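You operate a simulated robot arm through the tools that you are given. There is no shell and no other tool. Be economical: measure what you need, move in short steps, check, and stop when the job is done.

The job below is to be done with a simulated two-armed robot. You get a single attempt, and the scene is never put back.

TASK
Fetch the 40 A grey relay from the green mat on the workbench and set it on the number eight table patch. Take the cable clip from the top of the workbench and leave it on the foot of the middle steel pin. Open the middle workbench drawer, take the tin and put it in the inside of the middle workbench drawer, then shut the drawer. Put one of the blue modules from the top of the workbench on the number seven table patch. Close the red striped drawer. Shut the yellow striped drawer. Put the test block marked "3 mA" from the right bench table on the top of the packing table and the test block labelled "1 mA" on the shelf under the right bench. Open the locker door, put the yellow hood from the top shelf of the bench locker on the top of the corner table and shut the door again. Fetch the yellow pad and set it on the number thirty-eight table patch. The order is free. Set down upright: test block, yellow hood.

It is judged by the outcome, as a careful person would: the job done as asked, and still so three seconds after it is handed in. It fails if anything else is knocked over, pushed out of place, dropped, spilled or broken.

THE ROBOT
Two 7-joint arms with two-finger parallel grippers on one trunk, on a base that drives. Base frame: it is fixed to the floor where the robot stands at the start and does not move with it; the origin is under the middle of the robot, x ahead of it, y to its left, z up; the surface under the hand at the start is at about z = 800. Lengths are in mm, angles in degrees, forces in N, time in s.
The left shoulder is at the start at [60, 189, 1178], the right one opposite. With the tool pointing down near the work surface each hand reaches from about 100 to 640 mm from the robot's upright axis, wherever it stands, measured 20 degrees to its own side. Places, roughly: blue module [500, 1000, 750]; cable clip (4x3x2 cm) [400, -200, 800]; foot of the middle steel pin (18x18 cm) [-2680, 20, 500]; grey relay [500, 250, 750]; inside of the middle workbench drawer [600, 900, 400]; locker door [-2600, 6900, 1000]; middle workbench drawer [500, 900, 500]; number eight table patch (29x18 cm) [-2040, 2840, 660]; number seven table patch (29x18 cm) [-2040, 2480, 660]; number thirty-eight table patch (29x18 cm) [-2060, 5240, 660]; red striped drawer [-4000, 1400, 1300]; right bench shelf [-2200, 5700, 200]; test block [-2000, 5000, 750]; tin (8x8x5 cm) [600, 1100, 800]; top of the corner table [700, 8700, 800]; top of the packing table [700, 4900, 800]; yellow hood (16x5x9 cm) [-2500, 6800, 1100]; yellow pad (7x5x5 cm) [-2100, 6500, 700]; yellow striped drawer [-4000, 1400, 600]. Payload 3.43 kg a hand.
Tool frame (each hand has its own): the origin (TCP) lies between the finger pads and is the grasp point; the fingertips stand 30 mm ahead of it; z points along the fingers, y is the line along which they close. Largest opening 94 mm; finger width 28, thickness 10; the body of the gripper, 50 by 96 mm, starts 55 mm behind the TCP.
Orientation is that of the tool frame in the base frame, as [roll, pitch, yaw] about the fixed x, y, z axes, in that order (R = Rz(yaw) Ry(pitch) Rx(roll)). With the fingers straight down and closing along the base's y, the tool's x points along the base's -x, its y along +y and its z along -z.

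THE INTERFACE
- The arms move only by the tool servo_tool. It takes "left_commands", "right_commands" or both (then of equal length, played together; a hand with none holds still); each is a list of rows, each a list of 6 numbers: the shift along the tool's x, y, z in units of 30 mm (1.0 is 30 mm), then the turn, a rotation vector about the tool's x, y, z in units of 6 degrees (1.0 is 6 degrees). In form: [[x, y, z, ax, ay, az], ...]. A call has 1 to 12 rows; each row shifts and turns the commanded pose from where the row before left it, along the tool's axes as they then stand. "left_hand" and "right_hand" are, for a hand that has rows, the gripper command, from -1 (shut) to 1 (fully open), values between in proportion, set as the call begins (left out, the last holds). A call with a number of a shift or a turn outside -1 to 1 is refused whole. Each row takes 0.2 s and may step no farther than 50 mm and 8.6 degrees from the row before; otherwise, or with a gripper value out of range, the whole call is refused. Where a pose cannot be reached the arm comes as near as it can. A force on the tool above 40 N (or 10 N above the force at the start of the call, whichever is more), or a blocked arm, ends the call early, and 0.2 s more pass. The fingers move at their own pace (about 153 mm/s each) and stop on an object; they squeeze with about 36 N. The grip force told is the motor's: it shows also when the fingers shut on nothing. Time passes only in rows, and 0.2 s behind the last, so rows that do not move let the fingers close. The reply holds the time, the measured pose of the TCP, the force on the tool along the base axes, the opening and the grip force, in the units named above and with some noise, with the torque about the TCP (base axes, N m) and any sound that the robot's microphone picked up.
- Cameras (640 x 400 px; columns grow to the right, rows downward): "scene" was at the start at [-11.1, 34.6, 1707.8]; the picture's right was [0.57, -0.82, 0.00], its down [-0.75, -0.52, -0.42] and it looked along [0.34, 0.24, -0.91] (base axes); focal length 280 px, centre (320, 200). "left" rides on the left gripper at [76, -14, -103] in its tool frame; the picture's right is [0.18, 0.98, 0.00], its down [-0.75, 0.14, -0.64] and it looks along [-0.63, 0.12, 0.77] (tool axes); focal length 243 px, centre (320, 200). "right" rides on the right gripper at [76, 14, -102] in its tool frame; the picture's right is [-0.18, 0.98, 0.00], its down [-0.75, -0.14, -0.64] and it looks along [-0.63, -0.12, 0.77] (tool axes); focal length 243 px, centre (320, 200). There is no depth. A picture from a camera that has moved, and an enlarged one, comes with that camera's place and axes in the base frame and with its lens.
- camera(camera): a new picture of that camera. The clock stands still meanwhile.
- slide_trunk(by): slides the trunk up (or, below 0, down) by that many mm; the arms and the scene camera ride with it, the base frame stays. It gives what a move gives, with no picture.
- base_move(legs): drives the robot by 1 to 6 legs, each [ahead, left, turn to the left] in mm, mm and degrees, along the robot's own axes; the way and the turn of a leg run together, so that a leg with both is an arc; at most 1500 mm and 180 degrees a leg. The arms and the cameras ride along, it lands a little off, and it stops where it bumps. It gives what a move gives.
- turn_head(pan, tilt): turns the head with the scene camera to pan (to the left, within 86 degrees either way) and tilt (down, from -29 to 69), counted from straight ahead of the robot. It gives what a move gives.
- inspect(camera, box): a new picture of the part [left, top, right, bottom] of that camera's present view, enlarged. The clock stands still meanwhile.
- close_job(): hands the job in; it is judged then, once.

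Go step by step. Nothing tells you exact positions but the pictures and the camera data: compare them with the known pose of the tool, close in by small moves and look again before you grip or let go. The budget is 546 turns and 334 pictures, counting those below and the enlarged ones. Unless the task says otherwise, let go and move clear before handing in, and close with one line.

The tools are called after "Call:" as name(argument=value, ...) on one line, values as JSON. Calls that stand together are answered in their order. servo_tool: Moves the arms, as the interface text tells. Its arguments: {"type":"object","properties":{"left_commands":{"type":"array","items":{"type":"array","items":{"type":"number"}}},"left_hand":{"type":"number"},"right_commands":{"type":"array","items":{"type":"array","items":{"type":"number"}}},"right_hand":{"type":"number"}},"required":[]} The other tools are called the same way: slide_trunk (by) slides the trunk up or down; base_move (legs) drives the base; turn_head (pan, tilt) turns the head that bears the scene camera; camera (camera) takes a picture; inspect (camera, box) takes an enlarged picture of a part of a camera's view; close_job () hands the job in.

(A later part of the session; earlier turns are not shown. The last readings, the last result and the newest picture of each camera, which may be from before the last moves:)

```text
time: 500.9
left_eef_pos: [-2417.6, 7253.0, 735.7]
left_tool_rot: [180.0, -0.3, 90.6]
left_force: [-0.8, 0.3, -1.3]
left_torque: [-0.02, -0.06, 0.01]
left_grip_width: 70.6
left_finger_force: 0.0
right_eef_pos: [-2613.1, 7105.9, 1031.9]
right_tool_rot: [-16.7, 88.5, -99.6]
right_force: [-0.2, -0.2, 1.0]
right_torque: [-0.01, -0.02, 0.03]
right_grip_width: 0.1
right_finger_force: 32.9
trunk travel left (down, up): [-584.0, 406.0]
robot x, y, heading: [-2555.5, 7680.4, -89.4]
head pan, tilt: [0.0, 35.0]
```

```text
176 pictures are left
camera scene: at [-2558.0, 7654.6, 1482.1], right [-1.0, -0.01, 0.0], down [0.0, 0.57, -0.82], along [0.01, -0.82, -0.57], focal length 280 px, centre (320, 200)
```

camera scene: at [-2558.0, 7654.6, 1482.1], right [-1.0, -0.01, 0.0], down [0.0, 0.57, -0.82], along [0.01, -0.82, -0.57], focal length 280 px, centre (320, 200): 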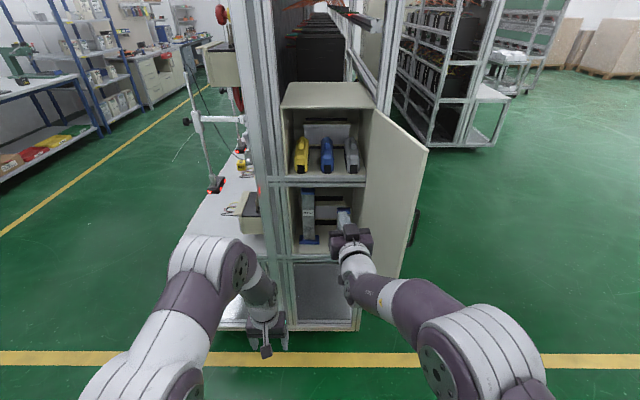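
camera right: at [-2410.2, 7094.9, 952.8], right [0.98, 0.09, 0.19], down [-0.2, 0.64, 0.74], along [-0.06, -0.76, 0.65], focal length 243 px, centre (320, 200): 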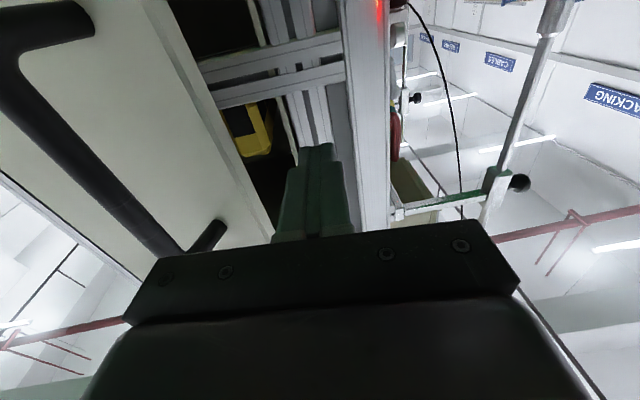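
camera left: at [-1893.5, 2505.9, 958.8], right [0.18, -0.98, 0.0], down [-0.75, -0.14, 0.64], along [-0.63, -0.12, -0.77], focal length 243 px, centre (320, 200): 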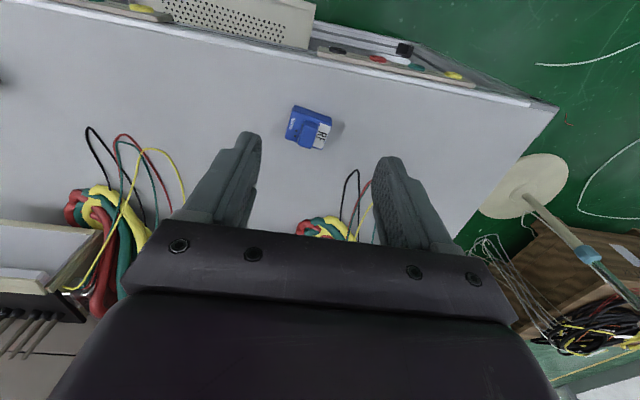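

The door is fully open. On the top shelf stand a yellow, a blue and a grey hood. I'll enlarge the view.

Call:
inspect(camera="scene", box=[260, 80, 440, 260])

Call:
camera(camera="right")

```text
2.22 times, centred on (350, 170) of scene
camera zoom: at [-2558.0, 7654.6, 1482.1], right [-1.0, -0.01, 0.0], down [0.0, 0.57, -0.82], along [0.01, -0.82, -0.57], focal length 623 px, centre (253, 267)
```

zoom: 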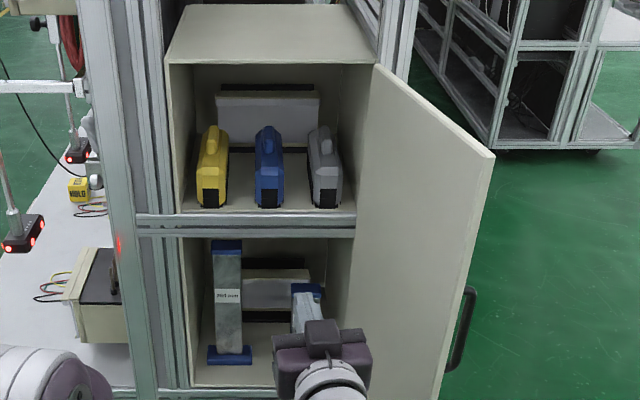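

```text
174 pictures are left
camera right: at [-2613.2, 7209.1, 953.8], right [0.98, 0.13, 0.18], down [-0.22, 0.64, 0.74], along [-0.02, -0.76, 0.65], focal length 243 px, centre (320, 200)
```

right: 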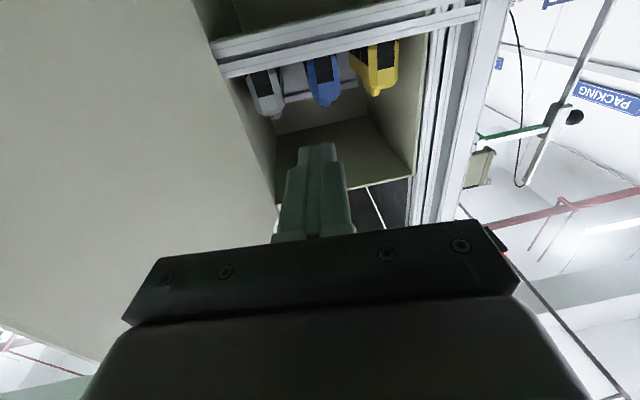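

The hood stands at x ≈ -2488 on the top shelf, close to the left wall. I'll back off, fold the right hand down and out to the right (outside of the door), and point the left hand forward.

Call:
base_move(legs=[[-250, 0, -0.5]])

Call:
servo_tool(right_commands=[[0.522, -0.4, -0.176, 0, 1, 0], [0.537, -0.4, -0.121, 0, 1, 0], [0.547, -0.4, -0.064, 0, 1, 0], [0.551, -0.4, -0.007, 0, 1, 0], [0.548, -0.4, 0.051, 0, 1, 0], [0.54, -0.4, 0.108, 0, 1, 0], [0.525, -0.4, 0.164, 0, 1, 0], [0.505, -0.4, 0.218, 0, 1, 0]], left_commands=[[-0.23, 0, -0.5, 0, -1, 0], [-0.281, 0, -0.473, 0, -1, 0], [-0.329, 0, -0.441, 0, -1, 0], [-0.373, 0, -0.405, 0, -1, 0], [-0.414, 0, -0.363, 0, -1, 0], [-0.449, 0, -0.318, 0, -1, 0], [-0.48, 0, -0.269, 0, -1, 0], [-0.505, 0, -0.218, 0, -1, 0]])

Call:
servo_tool(right_commands=[[0.3, -0.4, 0.1, 0, 1, 0], [0.3, -0.4, 0.1, 0, 1, 0], [0.3, -0.4, 0.1, 0, 1, 0], [0.3, -0.4, 0.1, 0, 1, 0], [0.3, -0.4, 0.1, 0, 1, 0], [0.3, -0.4, 0.1, 0, 1, 0], [0.3, -0.4, 0, 0, 0.7, 0]], left_commands=[[-0.525, 0, -0.164, 0, -1, 0], [-0.54, 0, -0.108, 0, -1, 0], [-0.548, 0, -0.051, 0, -1, 0], [-0.551, 0, 0.007, 0, -1, 0], [-0.547, 0, 0.064, 0, -1, 0], [-0.537, 0, 0.121, 0, -1, 0], [-0.522, 0, 0.176, 0, -1, 0]])

Call:
camera(camera="scene")

```text
time: 502.7
left_eef_pos: [-2423.1, 7499.5, 734.8]
left_tool_rot: [179.9, -0.1, 89.8]
left_force: [0.4, 0.2, 0.4]
left_torque: [0.01, 0.02, -0.02]
left_grip_width: 70.7
left_finger_force: 0.1
right_eef_pos: [-2620.0, 7356.3, 1034.4]
right_tool_rot: [-19.3, 88.6, -103.0]
right_force: [-0.3, 0.7, 0.4]
right_torque: [0.01, 0.0, 0.0]
right_grip_width: 0.1
right_finger_force: 32.6
trunk travel left (down, up): [-584.0, 406.0]
robot x, y, heading: [-2557.9, 7929.2, -90.3]
head pan, tilt: [0.0, 35.0]
```

```text
time: 504.5
left_eef_pos: [-2415.9, 7442.1, 831.6]
left_tool_rot: [178.0, 42.8, 89.4]
left_force: [0.1, 0.0, 0.0]
left_torque: [-0.01, -0.01, 0.0]
left_grip_width: 70.5
left_finger_force: 0.0
left hand out of reach, approached as far as the arm can: row 6, 7
right_eef_pos: [-2703.0, 7374.3, 892.6]
right_tool_rot: [-179.4, 46.1, 96.6]
right_force: [-0.8, 0.2, -0.5]
right_torque: [-0.02, -0.01, 0.0]
right_grip_width: 0.2
right_finger_force: 32.8
right hand out of reach, approached as far as the arm can: row 1, 3, 4
trunk travel left (down, up): [-584.0, 406.0]
robot x, y, heading: [-2552.8, 7928.3, -90.4]
head pan, tilt: [0.0, 35.0]
```

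```text
time: 506.1
left_eef_pos: [-2422.5, 7383.1, 932.9]
left_tool_rot: [163.4, 84.6, 74.7]
left_force: [-0.3, -0.3, -0.2]
left_torque: [0.03, -0.02, 0.01]
left_grip_width: 70.8
left_finger_force: 0.1
right_eef_pos: [-2773.8, 7470.0, 784.2]
right_tool_rot: [-179.9, 13.9, 96.4]
right_force: [0.3, 0.5, -0.3]
right_torque: [-0.02, 0.01, 0.01]
right_grip_width: 0.0
right_finger_force: 32.9
right hand out of reach, approached as far as the arm can: row 4, 5, 6, 7
trunk travel left (down, up): [-584.0, 406.0]
robot x, y, heading: [-2557.6, 7932.2, -90.4]
head pan, tilt: [0.0, 35.0]
```

```text
173 pictures are left
camera scene: at [-2556.6, 7903.1, 1482.1], right [-1.0, 0.01, 0.0], down [0.0, 0.57, -0.82], along [-0.01, -0.82, -0.57], focal length 280 px, centre (320, 200)
```

scene: 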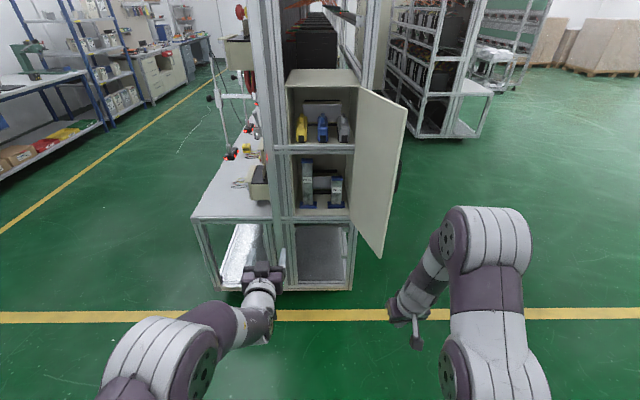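

Left hand is nearly level. I'll tilt it slightly down for clearance, move the right hand further out to the right, raise the trunk to hood height and line up.

Call:
servo_tool(left_commands=[[0, 0, 0, 0, 0.8, 0], [0, 0, 0, 0, 0.8, 0], [0, 0, 0, 0, 0, 0], [0, 0, 0, 0, 0, 0], [0, 0, 0, 0, 0, 0]], right_commands=[[0, -0.9, 0, 0, 0, 0], [0, -0.9, 0, 0, 0, 0], [0, -0.9, 0, 0, 0, 0], [0, -0.9, 0, 0, 0, 0], [0, -0.5, 0, 0, 0, 0]])

Call:
slide_trunk(by=140)

Call:
base_move(legs=[[0, -66, 0.4]])

Call:
camera(camera="left")

Call:
camera(camera="scene")

```text
time: 507.3
left_eef_pos: [-2419.9, 7383.5, 931.7]
left_tool_rot: [173.9, 75.1, 85.0]
left_force: [-0.4, 0.0, 0.7]
left_torque: [0.05, -0.02, -0.01]
left_grip_width: 70.8
left_finger_force: 0.2
right_eef_pos: [-2874.9, 7495.4, 755.8]
right_tool_rot: [-179.7, 9.1, 96.2]
right_force: [1.0, -0.6, 0.2]
right_torque: [0.02, -0.02, 0.0]
right_grip_width: 0.0
right_finger_force: 33.1
right hand out of reach, approached as far as the arm can: row 1, 2, 3, 4
trunk travel left (down, up): [-584.0, 406.0]
robot x, y, heading: [-2552.8, 7931.6, -90.4]
head pan, tilt: [0.0, 35.0]
```

```text
time: 508.9
left_eef_pos: [-2418.7, 7382.6, 1071.6]
left_tool_rot: [174.0, 75.3, 85.1]
left_force: [-0.9, 0.6, 0.7]
left_torque: [0.01, -0.01, 0.0]
left_grip_width: 70.5
left_finger_force: 0.0
right_eef_pos: [-2873.7, 7495.3, 896.0]
right_tool_rot: [-179.6, 9.2, 96.2]
right_force: [-0.1, 0.4, -0.3]
right_torque: [0.01, 0.02, -0.02]
right_grip_width: 0.0
right_finger_force: 32.9
trunk travel left (down, up): [-724.0, 266.0]
robot x, y, heading: [-2557.3, 7933.2, -90.4]
head pan, tilt: [0.0, 35.0]
```

```text
time: 509.9
left_eef_pos: [-2481.1, 7384.0, 1072.7]
left_tool_rot: [174.0, 75.2, 85.4]
left_force: [-1.1, -0.1, 0.5]
left_torque: [-0.03, -0.03, 0.0]
left_grip_width: 70.9
left_finger_force: 0.1
right_eef_pos: [-2936.9, 7493.2, 896.0]
right_tool_rot: [-179.5, 9.1, 96.6]
right_force: [0.2, 0.4, -0.5]
right_torque: [0.0, -0.02, 0.01]
right_grip_width: 0.2
right_finger_force: 32.8
trunk travel left (down, up): [-724.0, 266.0]
robot x, y, heading: [-2622.2, 7929.9, -89.9]
head pan, tilt: [0.0, 35.0]
```

```text
172 pictures are left
camera left: at [-2497.5, 7502.7, 1024.1], right [0.99, 0.07, -0.15], down [0.11, 0.43, 0.9], along [0.13, -0.9, 0.42], focal length 243 px, centre (320, 200)
```

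left: 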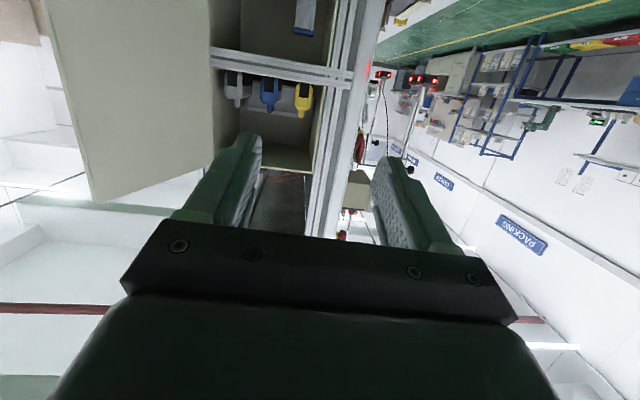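

```text
171 pictures are left
camera scene: at [-2624.0, 7903.2, 1622.1], right [-1.0, 0.0, 0.0], down [0.0, 0.57, -0.82], along [0.0, -0.82, -0.57], focal length 280 px, centre (320, 200)
```

scene: 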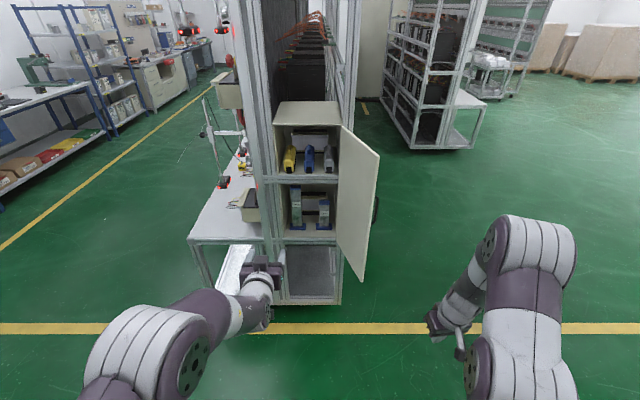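

Call:
base_move(legs=[[400, -6, -1]])

Call:
camera(camera="left")

Call:
camera(camera="scene")

```text
time: 512.4
left_eef_pos: [-2502.3, 6993.3, 1071.4]
left_tool_rot: [174.0, 75.2, 84.4]
left_force: [-0.5, 0.0, -0.5]
left_torque: [-0.02, 0.0, 0.01]
left_grip_width: 70.5
left_finger_force: 0.1
right_eef_pos: [-2956.8, 7112.4, 896.0]
right_tool_rot: [-179.6, 9.0, 95.5]
right_force: [-0.4, 1.0, 0.7]
right_torque: [0.03, -0.01, -0.02]
right_grip_width: 0.0
right_finger_force: 32.8
trunk travel left (down, up): [-724.0, 266.0]
robot x, y, heading: [-2633.5, 7545.1, -91.5]
head pan, tilt: [0.0, 35.0]
```

```text
170 pictures are left
camera left: at [-2516.4, 7112.0, 1023.9], right [0.99, 0.05, -0.15], down [0.12, 0.43, 0.9], along [0.11, -0.9, 0.42], focal length 243 px, centre (320, 200)
```

left: 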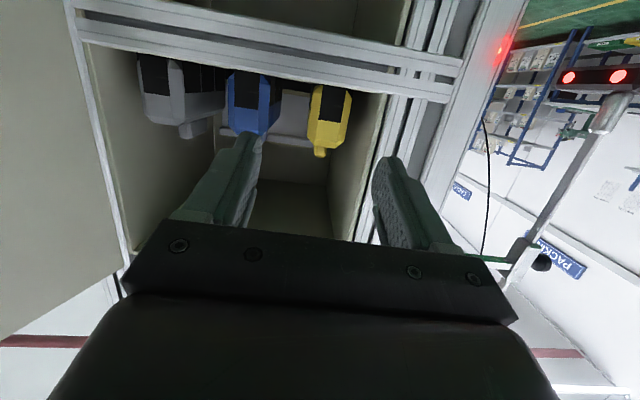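

```text
169 pictures are left
camera scene: at [-2633.2, 7515.1, 1622.1], right [-1.0, 0.02, 0.0], down [0.01, 0.57, -0.82], along [-0.02, -0.82, -0.57], focal length 280 px, centre (320, 200)
```

scene: 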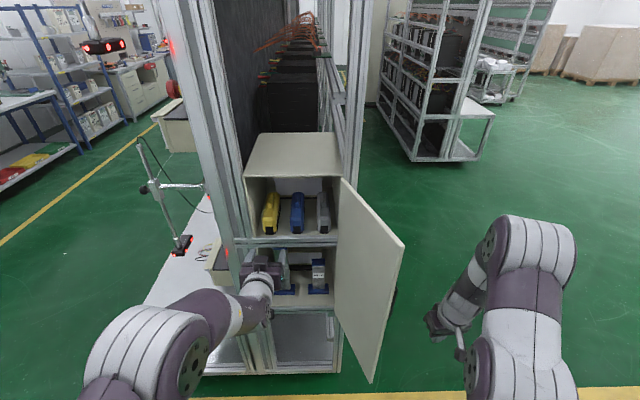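

Hood confirmed at x ≈ -2488. I'll shift 14 mm left, narrow the opening and come closer.

Call:
servo_tool(left_commands=[[0, 0, 0, 0, 0, 0], [0, 0, 0, 0, 0, 0]], left_hand=0.22)

Call:
base_move(legs=[[75, 15, 0.5]])

Call:
camera(camera="left")

Call:
inspect(camera="scene", box=[200, 140, 400, 300])

```text
time: 513.0
left_eef_pos: [-2501.9, 6992.8, 1070.5]
left_tool_rot: [174.1, 75.1, 84.3]
left_force: [-0.1, -0.4, 0.3]
left_torque: [-0.01, 0.02, 0.02]
left_grip_width: 57.2
left_finger_force: 0.1
right_eef_pos: [-2957.0, 7112.7, 894.3]
right_tool_rot: [-179.7, 8.9, 95.3]
right_force: [-0.2, -0.9, 0.7]
right_torque: [-0.02, 0.05, 0.02]
right_grip_width: 0.0
right_finger_force: 33.6
trunk travel left (down, up): [-724.0, 266.0]
robot x, y, heading: [-2628.1, 7545.5, -91.0]
head pan, tilt: [0.0, 35.0]
```

```text
time: 514.0
left_eef_pos: [-2484.0, 6921.1, 1071.1]
left_tool_rot: [174.1, 75.1, 84.7]
left_force: [1.1, 0.4, 0.8]
left_torque: [-0.02, -0.01, 0.01]
left_grip_width: 57.6
left_finger_force: 0.1
right_eef_pos: [-2939.0, 7037.6, 896.1]
right_tool_rot: [-179.6, 8.9, 95.8]
right_force: [-0.7, 0.5, -0.9]
right_torque: [0.03, 0.01, 0.0]
right_grip_width: 0.1
right_finger_force: 32.7
trunk travel left (down, up): [-724.0, 266.0]
robot x, y, heading: [-2617.6, 7476.1, -91.0]
head pan, tilt: [0.0, 35.0]
```

```text
168 pictures are left
camera left: at [-2498.9, 7040.2, 1023.5], right [0.99, 0.05, -0.15], down [0.11, 0.43, 0.9], along [0.11, -0.9, 0.42], focal length 243 px, centre (320, 200)
```

left: 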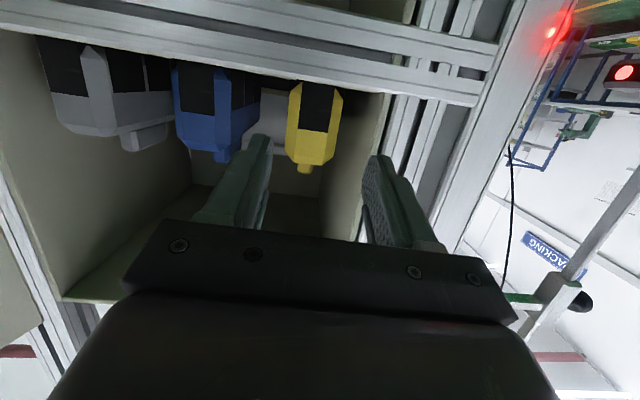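

```text
2.50 times, centred on (300, 220) of scene
camera zoom: at [-2619.1, 7441.8, 1622.1], right [-1.0, 0.01, 0.0], down [0.01, 0.57, -0.82], along [-0.01, -0.82, -0.57], focal length 701 px, centre (370, 150)
```

zoom: 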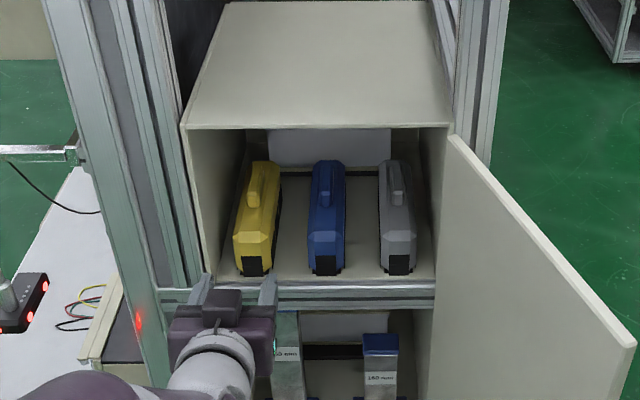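

Call:
base_move(legs=[[60, -4, 0]])

Call:
camera(camera="left")

Call:
inspect(camera="scene", box=[220, 170, 380, 300])

```text
time: 515.0
left_eef_pos: [-2490.1, 6861.6, 1071.5]
left_tool_rot: [174.1, 75.2, 84.8]
left_force: [-0.8, -0.2, -0.6]
left_torque: [-0.02, 0.01, -0.02]
left_grip_width: 57.6
left_finger_force: 0.1
right_eef_pos: [-2944.0, 6978.0, 896.3]
right_tool_rot: [-179.6, 9.2, 95.9]
right_force: [0.4, -1.2, -0.1]
right_torque: [0.02, 0.01, -0.02]
right_grip_width: 0.0
right_finger_force: 33.3
trunk travel left (down, up): [-724.0, 266.0]
robot x, y, heading: [-2624.7, 7407.3, -90.6]
head pan, tilt: [0.0, 35.0]
```

```text
166 pictures are left
camera left: at [-2503.9, 6980.7, 1023.9], right [0.99, 0.05, -0.15], down [0.11, 0.43, 0.9], along [0.11, -0.9, 0.42], focal length 243 px, centre (320, 200)
```

left: 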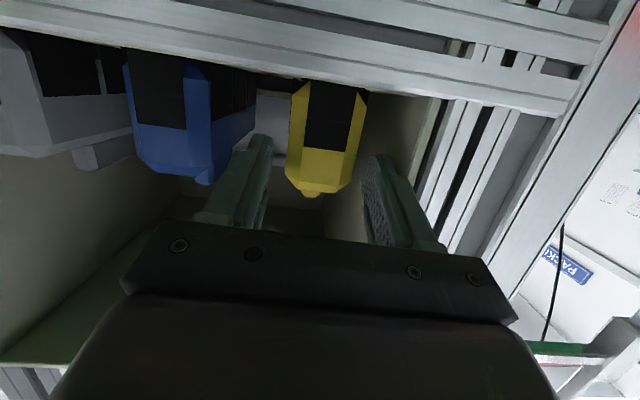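

```text
3.08 times, centred on (300, 235) of scene
camera zoom: at [-2624.2, 7382.7, 1622.1], right [-1.0, 0.01, 0.0], down [0.01, 0.57, -0.82], along [-0.01, -0.82, -0.57], focal length 863 px, centre (382, 92)
```

zoom: 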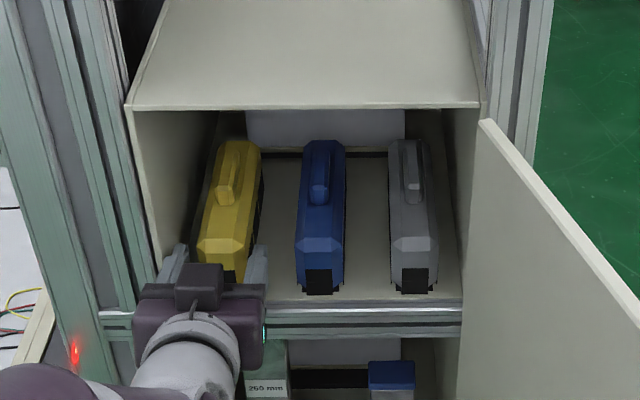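

Centred. The hand is a bit high on the hood, so I'll lower 18 mm, advance 28 mm and grip.

Call:
slide_trunk(by=-17)

Call:
base_move(legs=[[29, 0, 0]])

Call:
camera(camera="left")

```text
time: 515.6
left_eef_pos: [-2489.9, 6860.9, 1053.8]
left_tool_rot: [174.1, 75.1, 84.7]
left_force: [-0.3, 0.4, -0.1]
left_torque: [0.0, 0.0, -0.01]
left_grip_width: 57.4
left_finger_force: 0.0
right_eef_pos: [-2944.7, 6977.1, 878.5]
right_tool_rot: [-179.6, 9.0, 95.9]
right_force: [0.6, 0.4, 1.2]
right_torque: [0.04, -0.01, 0.0]
right_grip_width: 0.2
right_finger_force: 33.2
trunk travel left (down, up): [-707.0, 283.0]
robot x, y, heading: [-2627.5, 7412.2, -90.5]
head pan, tilt: [0.0, 35.0]
```

```text
time: 516.5
left_eef_pos: [-2490.0, 6834.5, 1055.7]
left_tool_rot: [174.2, 75.2, 84.6]
left_force: [-0.2, -0.2, 0.6]
left_torque: [-0.02, 0.01, 0.01]
left_grip_width: 57.2
left_finger_force: 0.1
right_eef_pos: [-2944.3, 6949.8, 879.9]
right_tool_rot: [-179.7, 9.0, 95.9]
right_force: [0.0, -0.2, -1.1]
right_torque: [0.04, 0.03, -0.01]
right_grip_width: 0.0
right_finger_force: 32.9
trunk travel left (down, up): [-707.0, 283.0]
robot x, y, heading: [-2624.3, 7384.0, -91.0]
head pan, tilt: [0.0, 35.0]
```

```text
164 pictures are left
camera left: at [-2504.3, 6952.9, 1007.6], right [0.99, 0.05, -0.15], down [0.11, 0.43, 0.9], along [0.11, -0.9, 0.42], focal length 243 px, centre (320, 200)
```

left: 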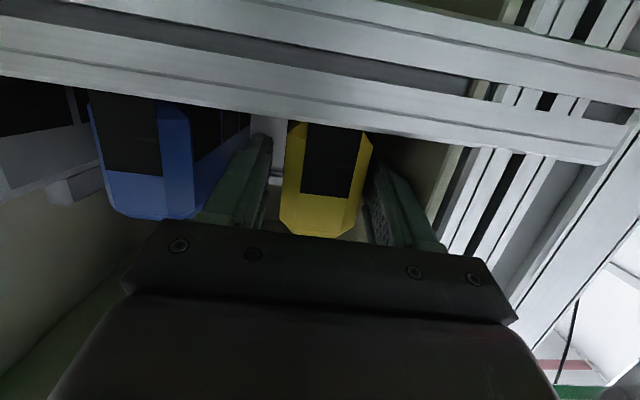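

Call:
servo_tool(left_commands=[[0, 0, 0, 0, 0, 0], [0, 0, 0, 0, 0, 0], [0, 0, 0, 0, 0, 0]], left_hand=-1)

Call:
slide_trunk(by=25)

Call:
camera(camera="left")

Call:
inspect(camera="scene", box=[220, 170, 380, 300])

```text
time: 517.2
left_eef_pos: [-2490.0, 6833.1, 1054.4]
left_tool_rot: [174.1, 75.2, 84.7]
left_force: [-0.6, -0.2, -0.8]
left_torque: [0.04, 0.0, 0.04]
left_grip_width: 45.7
left_finger_force: 36.3
right_eef_pos: [-2944.3, 6949.7, 878.7]
right_tool_rot: [-179.6, 9.0, 95.8]
right_force: [0.8, -0.2, 0.6]
right_torque: [-0.01, -0.03, -0.01]
right_grip_width: 0.0
right_finger_force: 33.1
trunk travel left (down, up): [-707.0, 283.0]
robot x, y, heading: [-2627.7, 7381.4, -90.8]
head pan, tilt: [0.0, 35.0]
```

```text
time: 518.0
left_eef_pos: [-2489.3, 6834.1, 1078.9]
left_tool_rot: [174.2, 75.1, 84.7]
left_force: [-0.2, -0.7, -0.1]
left_torque: [0.01, -0.03, -0.03]
left_grip_width: 45.7
left_finger_force: 36.2
right_eef_pos: [-2943.9, 6948.9, 904.6]
right_tool_rot: [-179.6, 9.0, 95.9]
right_force: [-0.3, -0.5, 0.2]
right_torque: [0.0, 0.01, 0.0]
right_grip_width: 0.0
right_finger_force: 33.0
trunk travel left (down, up): [-732.0, 258.0]
robot x, y, heading: [-2623.8, 7381.8, -90.8]
head pan, tilt: [0.0, 35.0]
```

```text
163 pictures are left
camera left: at [-2504.4, 6951.5, 1031.8], right [0.99, 0.05, -0.15], down [0.11, 0.43, 0.9], along [0.11, -0.9, 0.42], focal length 243 px, centre (320, 200)
```

left: 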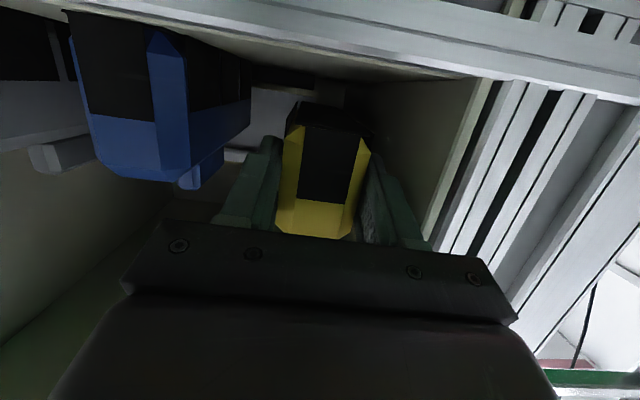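

```text
3.08 times, centred on (300, 235) of scene
camera zoom: at [-2624.7, 7353.5, 1630.1], right [-1.0, 0.01, 0.0], down [0.01, 0.57, -0.82], along [-0.01, -0.82, -0.57], focal length 863 px, centre (382, 92)
```

zoom: 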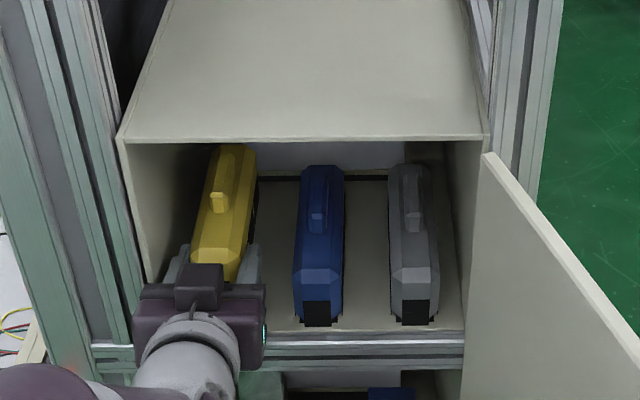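

The hood is held and lifted. I'll draw it straight out.

Call:
base_move(legs=[[-200, 0, 0]])

Call:
camera(camera="scene")

Call:
camera(camera="left")

```text
time: 519.5
left_eef_pos: [-2488.1, 7029.2, 1080.4]
left_tool_rot: [174.1, 75.2, 84.7]
left_force: [0.3, -0.4, 0.6]
left_torque: [0.03, -0.02, 0.03]
left_grip_width: 45.4
left_finger_force: 36.4
right_eef_pos: [-2942.6, 7146.4, 905.1]
right_tool_rot: [-179.6, 9.1, 95.8]
right_force: [-0.4, 0.1, 0.2]
right_torque: [-0.01, -0.03, -0.01]
right_grip_width: 0.0
right_finger_force: 32.8
trunk travel left (down, up): [-732.0, 258.0]
robot x, y, heading: [-2617.3, 7580.7, -90.7]
head pan, tilt: [0.0, 35.0]
```

```text
161 pictures are left
camera scene: at [-2622.0, 7551.0, 1630.1], right [-1.0, 0.01, 0.0], down [0.01, 0.57, -0.82], along [-0.01, -0.82, -0.57], focal length 280 px, centre (320, 200)
```

scene: 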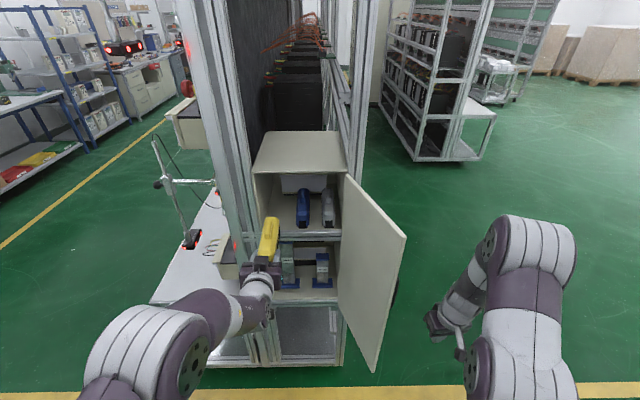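

```text
160 pictures are left
camera left: at [-2502.1, 7148.6, 1032.0], right [0.99, 0.05, -0.15], down [0.11, 0.43, 0.9], along [0.11, -0.9, 0.42], focal length 243 px, centre (320, 200)
```

left: 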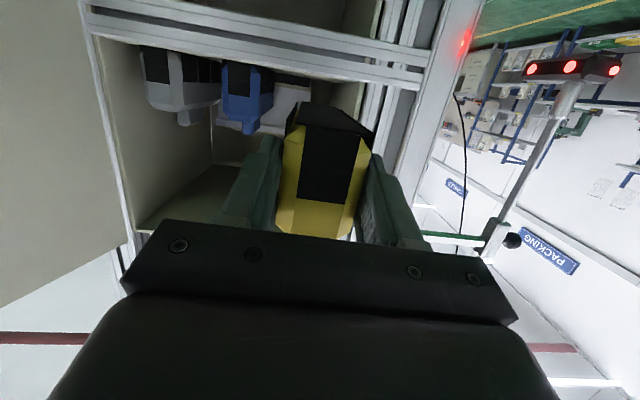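

The hood is out. I'll carry it to the corner table first and shut the door afterwards with free hands. Backing off and turning toward +x.

Call:
base_move(legs=[[-350, 0, 0.7], [0, 0, 90]])

Call:
turn_head(pan=10, tilt=15)

Call:
camera(camera="scene")

```text
time: 525.6
left_eef_pos: [-2063.5, 8049.2, 1078.9]
left_tool_rot: [174.1, 75.1, 172.2]
left_force: [0.4, -0.7, -0.3]
left_torque: [-0.03, 0.05, -0.01]
left_grip_width: 45.4
left_finger_force: 36.4
right_eef_pos: [-2199.4, 7599.0, 904.5]
right_tool_rot: [-179.7, 9.2, -176.7]
right_force: [0.0, -0.5, 0.1]
right_torque: [0.05, 0.02, 0.0]
right_grip_width: 0.1
right_finger_force: 32.8
trunk travel left (down, up): [-732.0, 258.0]
robot x, y, heading: [-2618.7, 7941.9, -3.3]
head pan, tilt: [0.0, 35.0]
```

```text
time: 526.4
left_eef_pos: [-2064.3, 8047.5, 1079.6]
left_tool_rot: [174.2, 75.1, 172.2]
left_force: [0.9, 0.6, -0.8]
left_torque: [-0.02, 0.06, 0.01]
left_grip_width: 45.4
left_finger_force: 35.8
right_eef_pos: [-2197.8, 7599.8, 904.4]
right_tool_rot: [-179.6, 9.0, -176.7]
right_force: [0.1, 0.8, 0.1]
right_torque: [-0.02, 0.01, 0.0]
right_grip_width: 0.1
right_finger_force: 33.1
trunk travel left (down, up): [-732.0, 258.0]
robot x, y, heading: [-2616.0, 7941.1, -3.2]
head pan, tilt: [10.0, 15.0]
```

```text
159 pictures are left
camera scene: at [-2585.2, 7953.9, 1662.0], right [0.12, -0.99, 0.0], down [-0.26, -0.03, -0.97], along [0.96, 0.11, -0.26], focal length 280 px, centre (320, 200)
```

scene: 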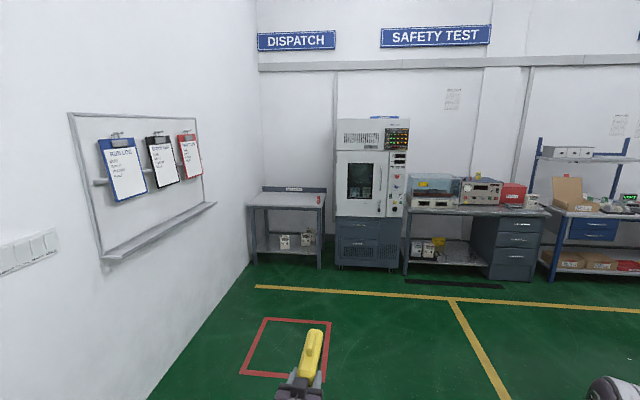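

Call:
base_move(legs=[[0, 400, 3.2], [1500, 0, 0], [700, 100, 0]])

Call:
turn_head(pan=5, tilt=30)

Call:
camera(camera="scene")

```text
time: 539.6
left_eef_pos: [179.6, 8527.0, 1081.5]
left_tool_rot: [174.1, 75.1, 173.9]
left_force: [0.7, 0.1, -0.8]
left_torque: [0.01, 0.03, -0.05]
left_grip_width: 45.3
left_finger_force: 35.8
right_eef_pos: [58.4, 8076.3, 904.1]
right_tool_rot: [-179.6, 9.1, -174.9]
right_force: [-0.1, -1.0, -0.1]
right_torque: [-0.01, 0.01, -0.02]
right_grip_width: 0.3
right_finger_force: 33.2
trunk travel left (down, up): [-732.0, 258.0]
robot x, y, heading: [-374.5, 8405.1, -1.6]
head pan, tilt: [10.0, 15.0]
```

```text
time: 540.4
left_eef_pos: [179.6, 8528.1, 1080.9]
left_tool_rot: [174.0, 75.1, 174.0]
left_force: [-0.7, -0.1, -1.1]
left_torque: [0.02, 0.03, 0.02]
left_grip_width: 45.2
left_finger_force: 35.9
right_eef_pos: [57.2, 8076.5, 904.2]
right_tool_rot: [-179.5, 9.2, -175.0]
right_force: [0.2, 0.2, 0.6]
right_torque: [-0.01, 0.01, -0.03]
right_grip_width: 0.1
right_finger_force: 33.2
trunk travel left (down, up): [-732.0, 258.0]
robot x, y, heading: [-371.7, 8402.1, -1.9]
head pan, tilt: [5.0, 30.0]
```

```text
158 pictures are left
camera scene: at [-341.2, 8410.0, 1637.9], right [0.06, -1.0, 0.0], down [-0.5, -0.03, -0.87], along [0.86, 0.05, -0.5], focal length 280 px, centre (320, 200)
```

scene: 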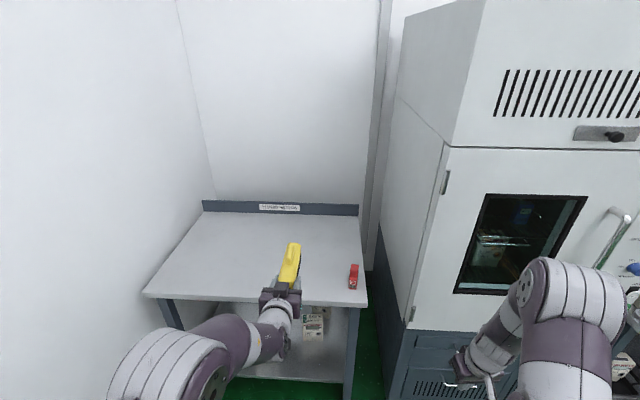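

The corner table is ahead: top at z ≈ 800, front edge x ≈ 378, free except a red item at its right. I'll raise the right hand out of the way, align, and lower toward the table.

Call:
servo_tool(right_commands=[[0, 0, -0.9, 0, 0, 0], [0, 0, -0.9, 0, 0, 0], [0, 0, -0.9, 0, 0, 0], [0, 0, -0.9, 0, 0, 0], [0, 0, -0.9, 0, 0, 0], [0, 0, -0.9, 0, 0, 0], [0, 0, -0.9, 0, 0, 0], [0, 0, -0.9, 0, 0, 0]])

Call:
base_move(legs=[[0, 90, 1.8], [250, 0, 0]])

Call:
slide_trunk(by=-180)

Call:
camera(camera="scene")

Call:
camera(camera="left")

```text
time: 542.1
left_eef_pos: [180.1, 8528.8, 1080.1]
left_tool_rot: [174.2, 75.1, 173.9]
left_force: [-0.4, 0.4, 0.6]
left_torque: [0.02, 0.02, 0.01]
left_grip_width: 45.4
left_finger_force: 36.5
right_eef_pos: [-24.2, 8095.6, 1006.9]
right_tool_rot: [-179.7, 9.1, -175.0]
right_force: [0.6, -0.2, 0.0]
right_torque: [0.0, 0.02, 0.02]
right_grip_width: 0.0
right_finger_force: 33.3
right hand out of reach, approached as far as the arm can: row 2, 3, 4, 5, 6, 7, 8
trunk travel left (down, up): [-732.0, 258.0]
robot x, y, heading: [-370.6, 8402.9, -1.7]
head pan, tilt: [5.0, 30.0]
```

```text
time: 544.6
left_eef_pos: [422.7, 8635.9, 1080.0]
left_tool_rot: [174.1, 75.1, 175.8]
left_force: [-0.2, -0.4, -0.9]
left_torque: [-0.01, 0.07, 0.02]
left_grip_width: 45.4
left_finger_force: 36.4
right_eef_pos: [234.1, 8195.3, 1007.2]
right_tool_rot: [-179.8, 9.2, -173.2]
right_force: [0.4, 0.5, -0.5]
right_torque: [0.05, 0.01, 0.0]
right_grip_width: 0.0
right_finger_force: 32.7
trunk travel left (down, up): [-732.0, 258.0]
robot x, y, heading: [-123.1, 8491.5, 0.2]
head pan, tilt: [5.0, 30.0]
```

```text
time: 546.6
left_eef_pos: [423.2, 8637.0, 900.8]
left_tool_rot: [174.2, 75.2, 175.7]
left_force: [-0.1, 0.8, -1.5]
left_torque: [0.02, 0.05, -0.01]
left_grip_width: 45.4
left_finger_force: 35.8
right_eef_pos: [233.8, 8196.9, 826.8]
right_tool_rot: [-179.6, 9.2, -173.0]
right_force: [-1.0, 0.1, -0.8]
right_torque: [0.0, 0.02, -0.02]
right_grip_width: 0.0
right_finger_force: 33.1
trunk travel left (down, up): [-552.0, 438.0]
robot x, y, heading: [-124.6, 8491.5, 0.3]
head pan, tilt: [5.0, 30.0]
```

```text
157 pictures are left
camera scene: at [-94.1, 8500.6, 1457.9], right [0.09, -1.0, 0.0], down [-0.5, -0.05, -0.87], along [0.86, 0.08, -0.5], focal length 280 px, centre (320, 200)
```

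scene: 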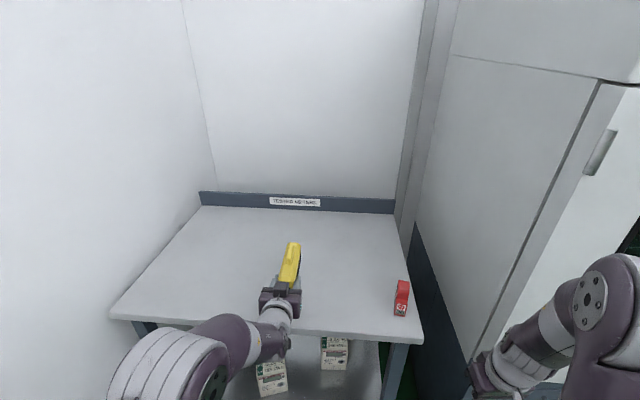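

```text
156 pictures are left
camera left: at [303.9, 8619.8, 851.9], right [-0.07, 0.99, -0.15], down [-0.43, 0.11, 0.9], along [0.9, 0.13, 0.42], focal length 243 px, centre (320, 200)
```

left: 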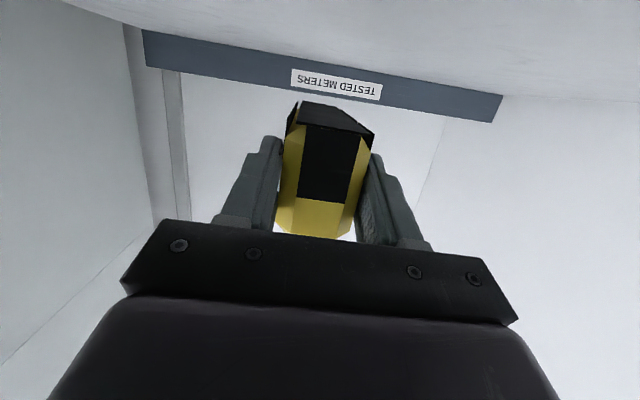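

Call:
slide_trunk(by=-38)

Call:
slide_trunk(by=-8)

Call:
camera(camera="left")

Call:
inspect(camera="scene", box=[220, 220, 380, 340])

```text
time: 547.5
left_eef_pos: [422.6, 8635.4, 861.1]
left_tool_rot: [174.1, 75.2, 175.8]
left_force: [0.4, 0.1, 0.0]
left_torque: [-0.02, 0.01, 0.01]
left_grip_width: 45.5
left_finger_force: 36.5
right_eef_pos: [235.4, 8196.1, 788.7]
right_tool_rot: [-179.7, 9.1, -173.1]
right_force: [-0.5, 0.1, 0.8]
right_torque: [-0.01, -0.03, -0.02]
right_grip_width: 0.0
right_finger_force: 32.7
trunk travel left (down, up): [-514.0, 476.0]
robot x, y, heading: [-125.8, 8493.5, 0.2]
head pan, tilt: [5.0, 30.0]
```

```text
time: 548.0
left_eef_pos: [422.7, 8634.9, 853.9]
left_tool_rot: [174.1, 75.2, 175.9]
left_force: [-0.5, -0.3, -0.4]
left_torque: [-0.04, 0.03, 0.01]
left_grip_width: 45.7
left_finger_force: 36.0
right_eef_pos: [234.3, 8196.3, 781.2]
right_tool_rot: [-179.6, 9.2, -173.1]
right_force: [0.3, 0.9, 1.5]
right_torque: [-0.01, -0.02, 0.02]
right_grip_width: 0.0
right_finger_force: 33.3
trunk travel left (down, up): [-506.0, 484.0]
robot x, y, heading: [-123.2, 8494.1, 0.1]
head pan, tilt: [5.0, 30.0]
```

```text
155 pictures are left
camera left: at [303.8, 8619.8, 805.9], right [-0.07, 0.99, -0.15], down [-0.43, 0.11, 0.9], along [0.9, 0.13, 0.42], focal length 243 px, centre (320, 200)
```

left: 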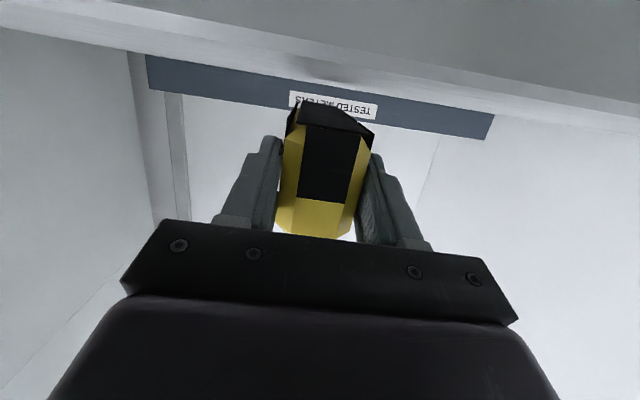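

```text
3.33 times, centred on (300, 280) of scene
camera zoom: at [-94.1, 8500.6, 1411.8], right [0.09, -1.0, 0.0], down [-0.5, -0.05, -0.87], along [0.86, 0.08, -0.5], focal length 934 px, centre (387, -67)
```

zoom: 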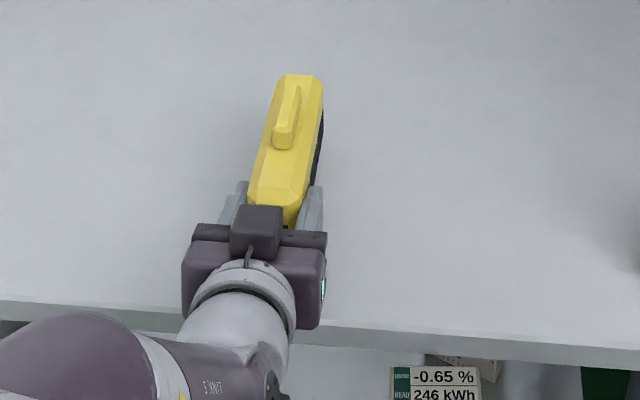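

Call:
slide_trunk(by=-5)

Call:
slide_trunk(by=-4)

Call:
slide_trunk(by=-4)

```text
time: 548.6
left_eef_pos: [422.4, 8635.6, 848.1]
left_tool_rot: [174.2, 75.1, 175.8]
left_force: [-0.5, 0.0, 0.0]
left_torque: [-0.02, 0.05, -0.02]
left_grip_width: 45.6
left_finger_force: 35.9
right_eef_pos: [233.4, 8196.2, 776.3]
right_tool_rot: [-179.8, 9.2, -173.1]
right_force: [1.1, 0.5, 0.7]
right_torque: [0.0, 0.01, 0.03]
right_grip_width: 0.0
right_finger_force: 32.5
trunk travel left (down, up): [-501.0, 489.0]
robot x, y, heading: [-123.0, 8490.9, 0.4]
head pan, tilt: [5.0, 30.0]
```

```text
time: 549.1
left_eef_pos: [422.5, 8635.8, 844.3]
left_tool_rot: [174.1, 75.1, 175.7]
left_force: [0.9, -0.1, -1.4]
left_torque: [0.01, 0.03, 0.0]
left_grip_width: 45.5
left_finger_force: 35.4
right_eef_pos: [233.9, 8196.3, 772.1]
right_tool_rot: [-179.7, 9.2, -173.1]
right_force: [-0.6, -0.4, -0.1]
right_torque: [-0.01, -0.02, -0.01]
right_grip_width: 0.3
right_finger_force: 33.1
trunk travel left (down, up): [-497.0, 493.0]
robot x, y, heading: [-123.4, 8487.7, 0.4]
head pan, tilt: [5.0, 30.0]
```

```text
time: 549.6
left_eef_pos: [422.9, 8635.6, 841.1]
left_tool_rot: [174.0, 75.1, 175.9]
left_force: [0.2, -0.4, -1.2]
left_torque: [0.0, 0.03, -0.02]
left_grip_width: 45.4
left_finger_force: 36.0
right_eef_pos: [232.9, 8196.2, 767.7]
right_tool_rot: [-179.9, 9.2, -173.1]
right_force: [-0.2, 0.2, 0.4]
right_torque: [0.05, -0.02, -0.03]
right_grip_width: 0.0
right_finger_force: 33.0
trunk travel left (down, up): [-493.0, 497.0]
robot x, y, heading: [-127.8, 8492.8, 0.3]
head pan, tilt: [5.0, 30.0]
```

Call:
slide_trunk(by=-4)

Call:
camera(camera="left")

Call:
slide_trunk(by=-3)

Call:
slide_trunk(by=-3)

```text
time: 550.2
left_eef_pos: [421.6, 8635.4, 835.7]
left_tool_rot: [174.1, 75.0, 175.8]
left_force: [0.6, 0.5, -1.0]
left_torque: [-0.01, 0.05, -0.03]
left_grip_width: 45.4
left_finger_force: 35.6
right_eef_pos: [234.0, 8196.5, 763.1]
right_tool_rot: [-179.8, 9.2, -173.2]
right_force: [0.6, 0.8, 0.0]
right_torque: [0.03, 0.06, -0.03]
right_grip_width: 0.0
right_finger_force: 33.1
trunk travel left (down, up): [-489.0, 501.0]
robot x, y, heading: [-122.1, 8490.9, 0.2]
head pan, tilt: [5.0, 30.0]
```

```text
153 pictures are left
camera left: at [303.8, 8619.8, 788.8], right [-0.07, 0.99, -0.15], down [-0.43, 0.11, 0.9], along [0.9, 0.13, 0.42], focal length 243 px, centre (320, 200)
```

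left: 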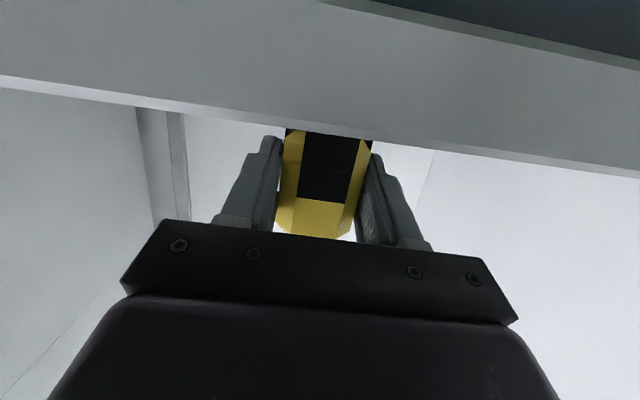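

```text
time: 550.7
left_eef_pos: [422.2, 8636.9, 833.5]
left_tool_rot: [174.2, 75.2, 175.8]
left_force: [-0.6, 0.9, -0.7]
left_torque: [0.03, 0.03, 0.0]
left_grip_width: 45.1
left_finger_force: 36.1
right_eef_pos: [232.7, 8197.2, 760.2]
right_tool_rot: [-179.7, 9.2, -173.0]
right_force: [0.4, 0.9, -0.8]
right_torque: [0.0, 0.0, 0.01]
right_grip_width: 0.0
right_finger_force: 32.6
trunk travel left (down, up): [-486.0, 504.0]
robot x, y, heading: [-122.8, 8490.0, 0.3]
head pan, tilt: [5.0, 30.0]
```

```text
time: 551.2
left_eef_pos: [423.2, 8635.8, 832.5]
left_tool_rot: [174.1, 75.5, 175.8]
left_force: [2.0, -0.2, 9.0]
left_torque: [-0.14, -0.08, 0.01]
left_grip_width: 45.7
left_finger_force: 35.8
right_eef_pos: [233.4, 8195.6, 758.2]
right_tool_rot: [-179.8, 9.2, -173.1]
right_force: [-0.1, -0.4, 0.5]
right_torque: [-0.01, -0.02, 0.03]
right_grip_width: 0.0
right_finger_force: 33.0
trunk travel left (down, up): [-483.0, 507.0]
robot x, y, heading: [-122.6, 8489.6, 0.2]
head pan, tilt: [5.0, 30.0]
```

Contact. I'll press 2 mm more to seat it, then open and withdraw straight back.

Call:
slide_trunk(by=-2)

Call:
servo_tool(left_commands=[[0, 0, 0, 0, 0, 0], [0, 0, 0, 0, 0, 0], [0, 0, 0, 0, 0, 0]], left_hand=0.3)

Call:
base_move(legs=[[-150, 0, 0]])

Call:
camera(camera="scene")

Call:
inspect(camera="scene", box=[230, 170, 390, 290])

```text
time: 551.7
left_eef_pos: [422.2, 8635.0, 832.4]
left_tool_rot: [174.2, 75.7, 175.9]
left_force: [2.8, 2.1, 21.4]
left_torque: [-0.39, 0.23, 0.02]
left_grip_width: 45.9
left_finger_force: 35.8
right_eef_pos: [234.1, 8196.3, 756.5]
right_tool_rot: [-179.7, 9.3, -173.1]
right_force: [0.0, 0.3, -0.6]
right_torque: [-0.01, 0.01, -0.02]
right_grip_width: 0.0
right_finger_force: 33.6
trunk travel left (down, up): [-481.0, 509.0]
robot x, y, heading: [-122.2, 8494.2, 0.4]
head pan, tilt: [5.0, 30.0]
```

```text
time: 552.5
left_eef_pos: [422.0, 8636.7, 829.3]
left_tool_rot: [174.0, 75.1, 175.8]
left_force: [0.7, -0.1, 1.0]
left_torque: [0.0, 0.0, -0.02]
left_grip_width: 61.1
left_finger_force: 0.0
right_eef_pos: [232.2, 8196.0, 754.7]
right_tool_rot: [-179.7, 9.1, -173.1]
right_force: [-0.2, -0.4, 1.1]
right_torque: [-0.01, -0.05, 0.02]
right_grip_width: 0.0
right_finger_force: 33.0
trunk travel left (down, up): [-481.0, 509.0]
robot x, y, heading: [-125.6, 8492.0, 0.3]
head pan, tilt: [5.0, 30.0]
```

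```text
time: 553.9
left_eef_pos: [267.3, 8635.0, 829.5]
left_tool_rot: [174.1, 75.3, 175.8]
left_force: [0.1, -0.1, 1.1]
left_torque: [-0.01, 0.02, 0.01]
left_grip_width: 60.9
left_finger_force: 0.1
right_eef_pos: [80.5, 8195.7, 756.2]
right_tool_rot: [-179.7, 9.2, -173.1]
right_force: [-0.2, 0.0, -0.4]
right_torque: [-0.02, -0.05, 0.01]
right_grip_width: 0.0
right_finger_force: 32.6
trunk travel left (down, up): [-481.0, 509.0]
robot x, y, heading: [-277.7, 8494.4, 0.2]
head pan, tilt: [5.0, 30.0]
```

```text
152 pictures are left
camera scene: at [-248.8, 8499.8, 1386.9], right [0.09, -1.0, 0.0], down [-0.5, -0.05, -0.87], along [0.86, 0.08, -0.5], focal length 280 px, centre (320, 200)
```

scene: 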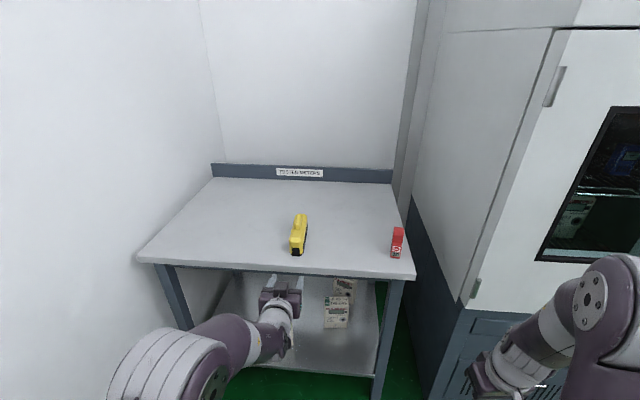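

```text
3.33 times, centred on (310, 230) of scene
camera zoom: at [-248.8, 8499.8, 1386.9], right [0.09, -1.0, 0.0], down [-0.5, -0.05, -0.87], along [0.86, 0.08, -0.5], focal length 934 px, centre (353, 100)
```

zoom: 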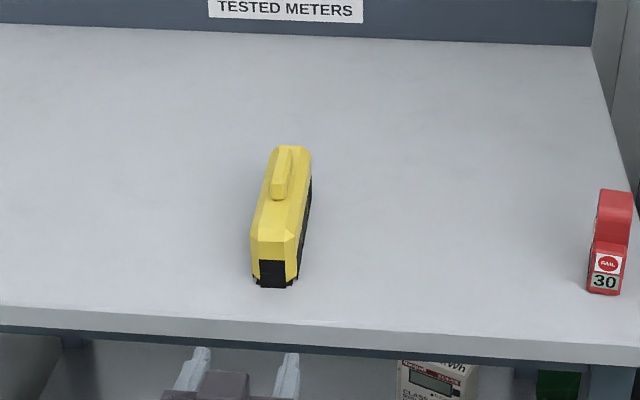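

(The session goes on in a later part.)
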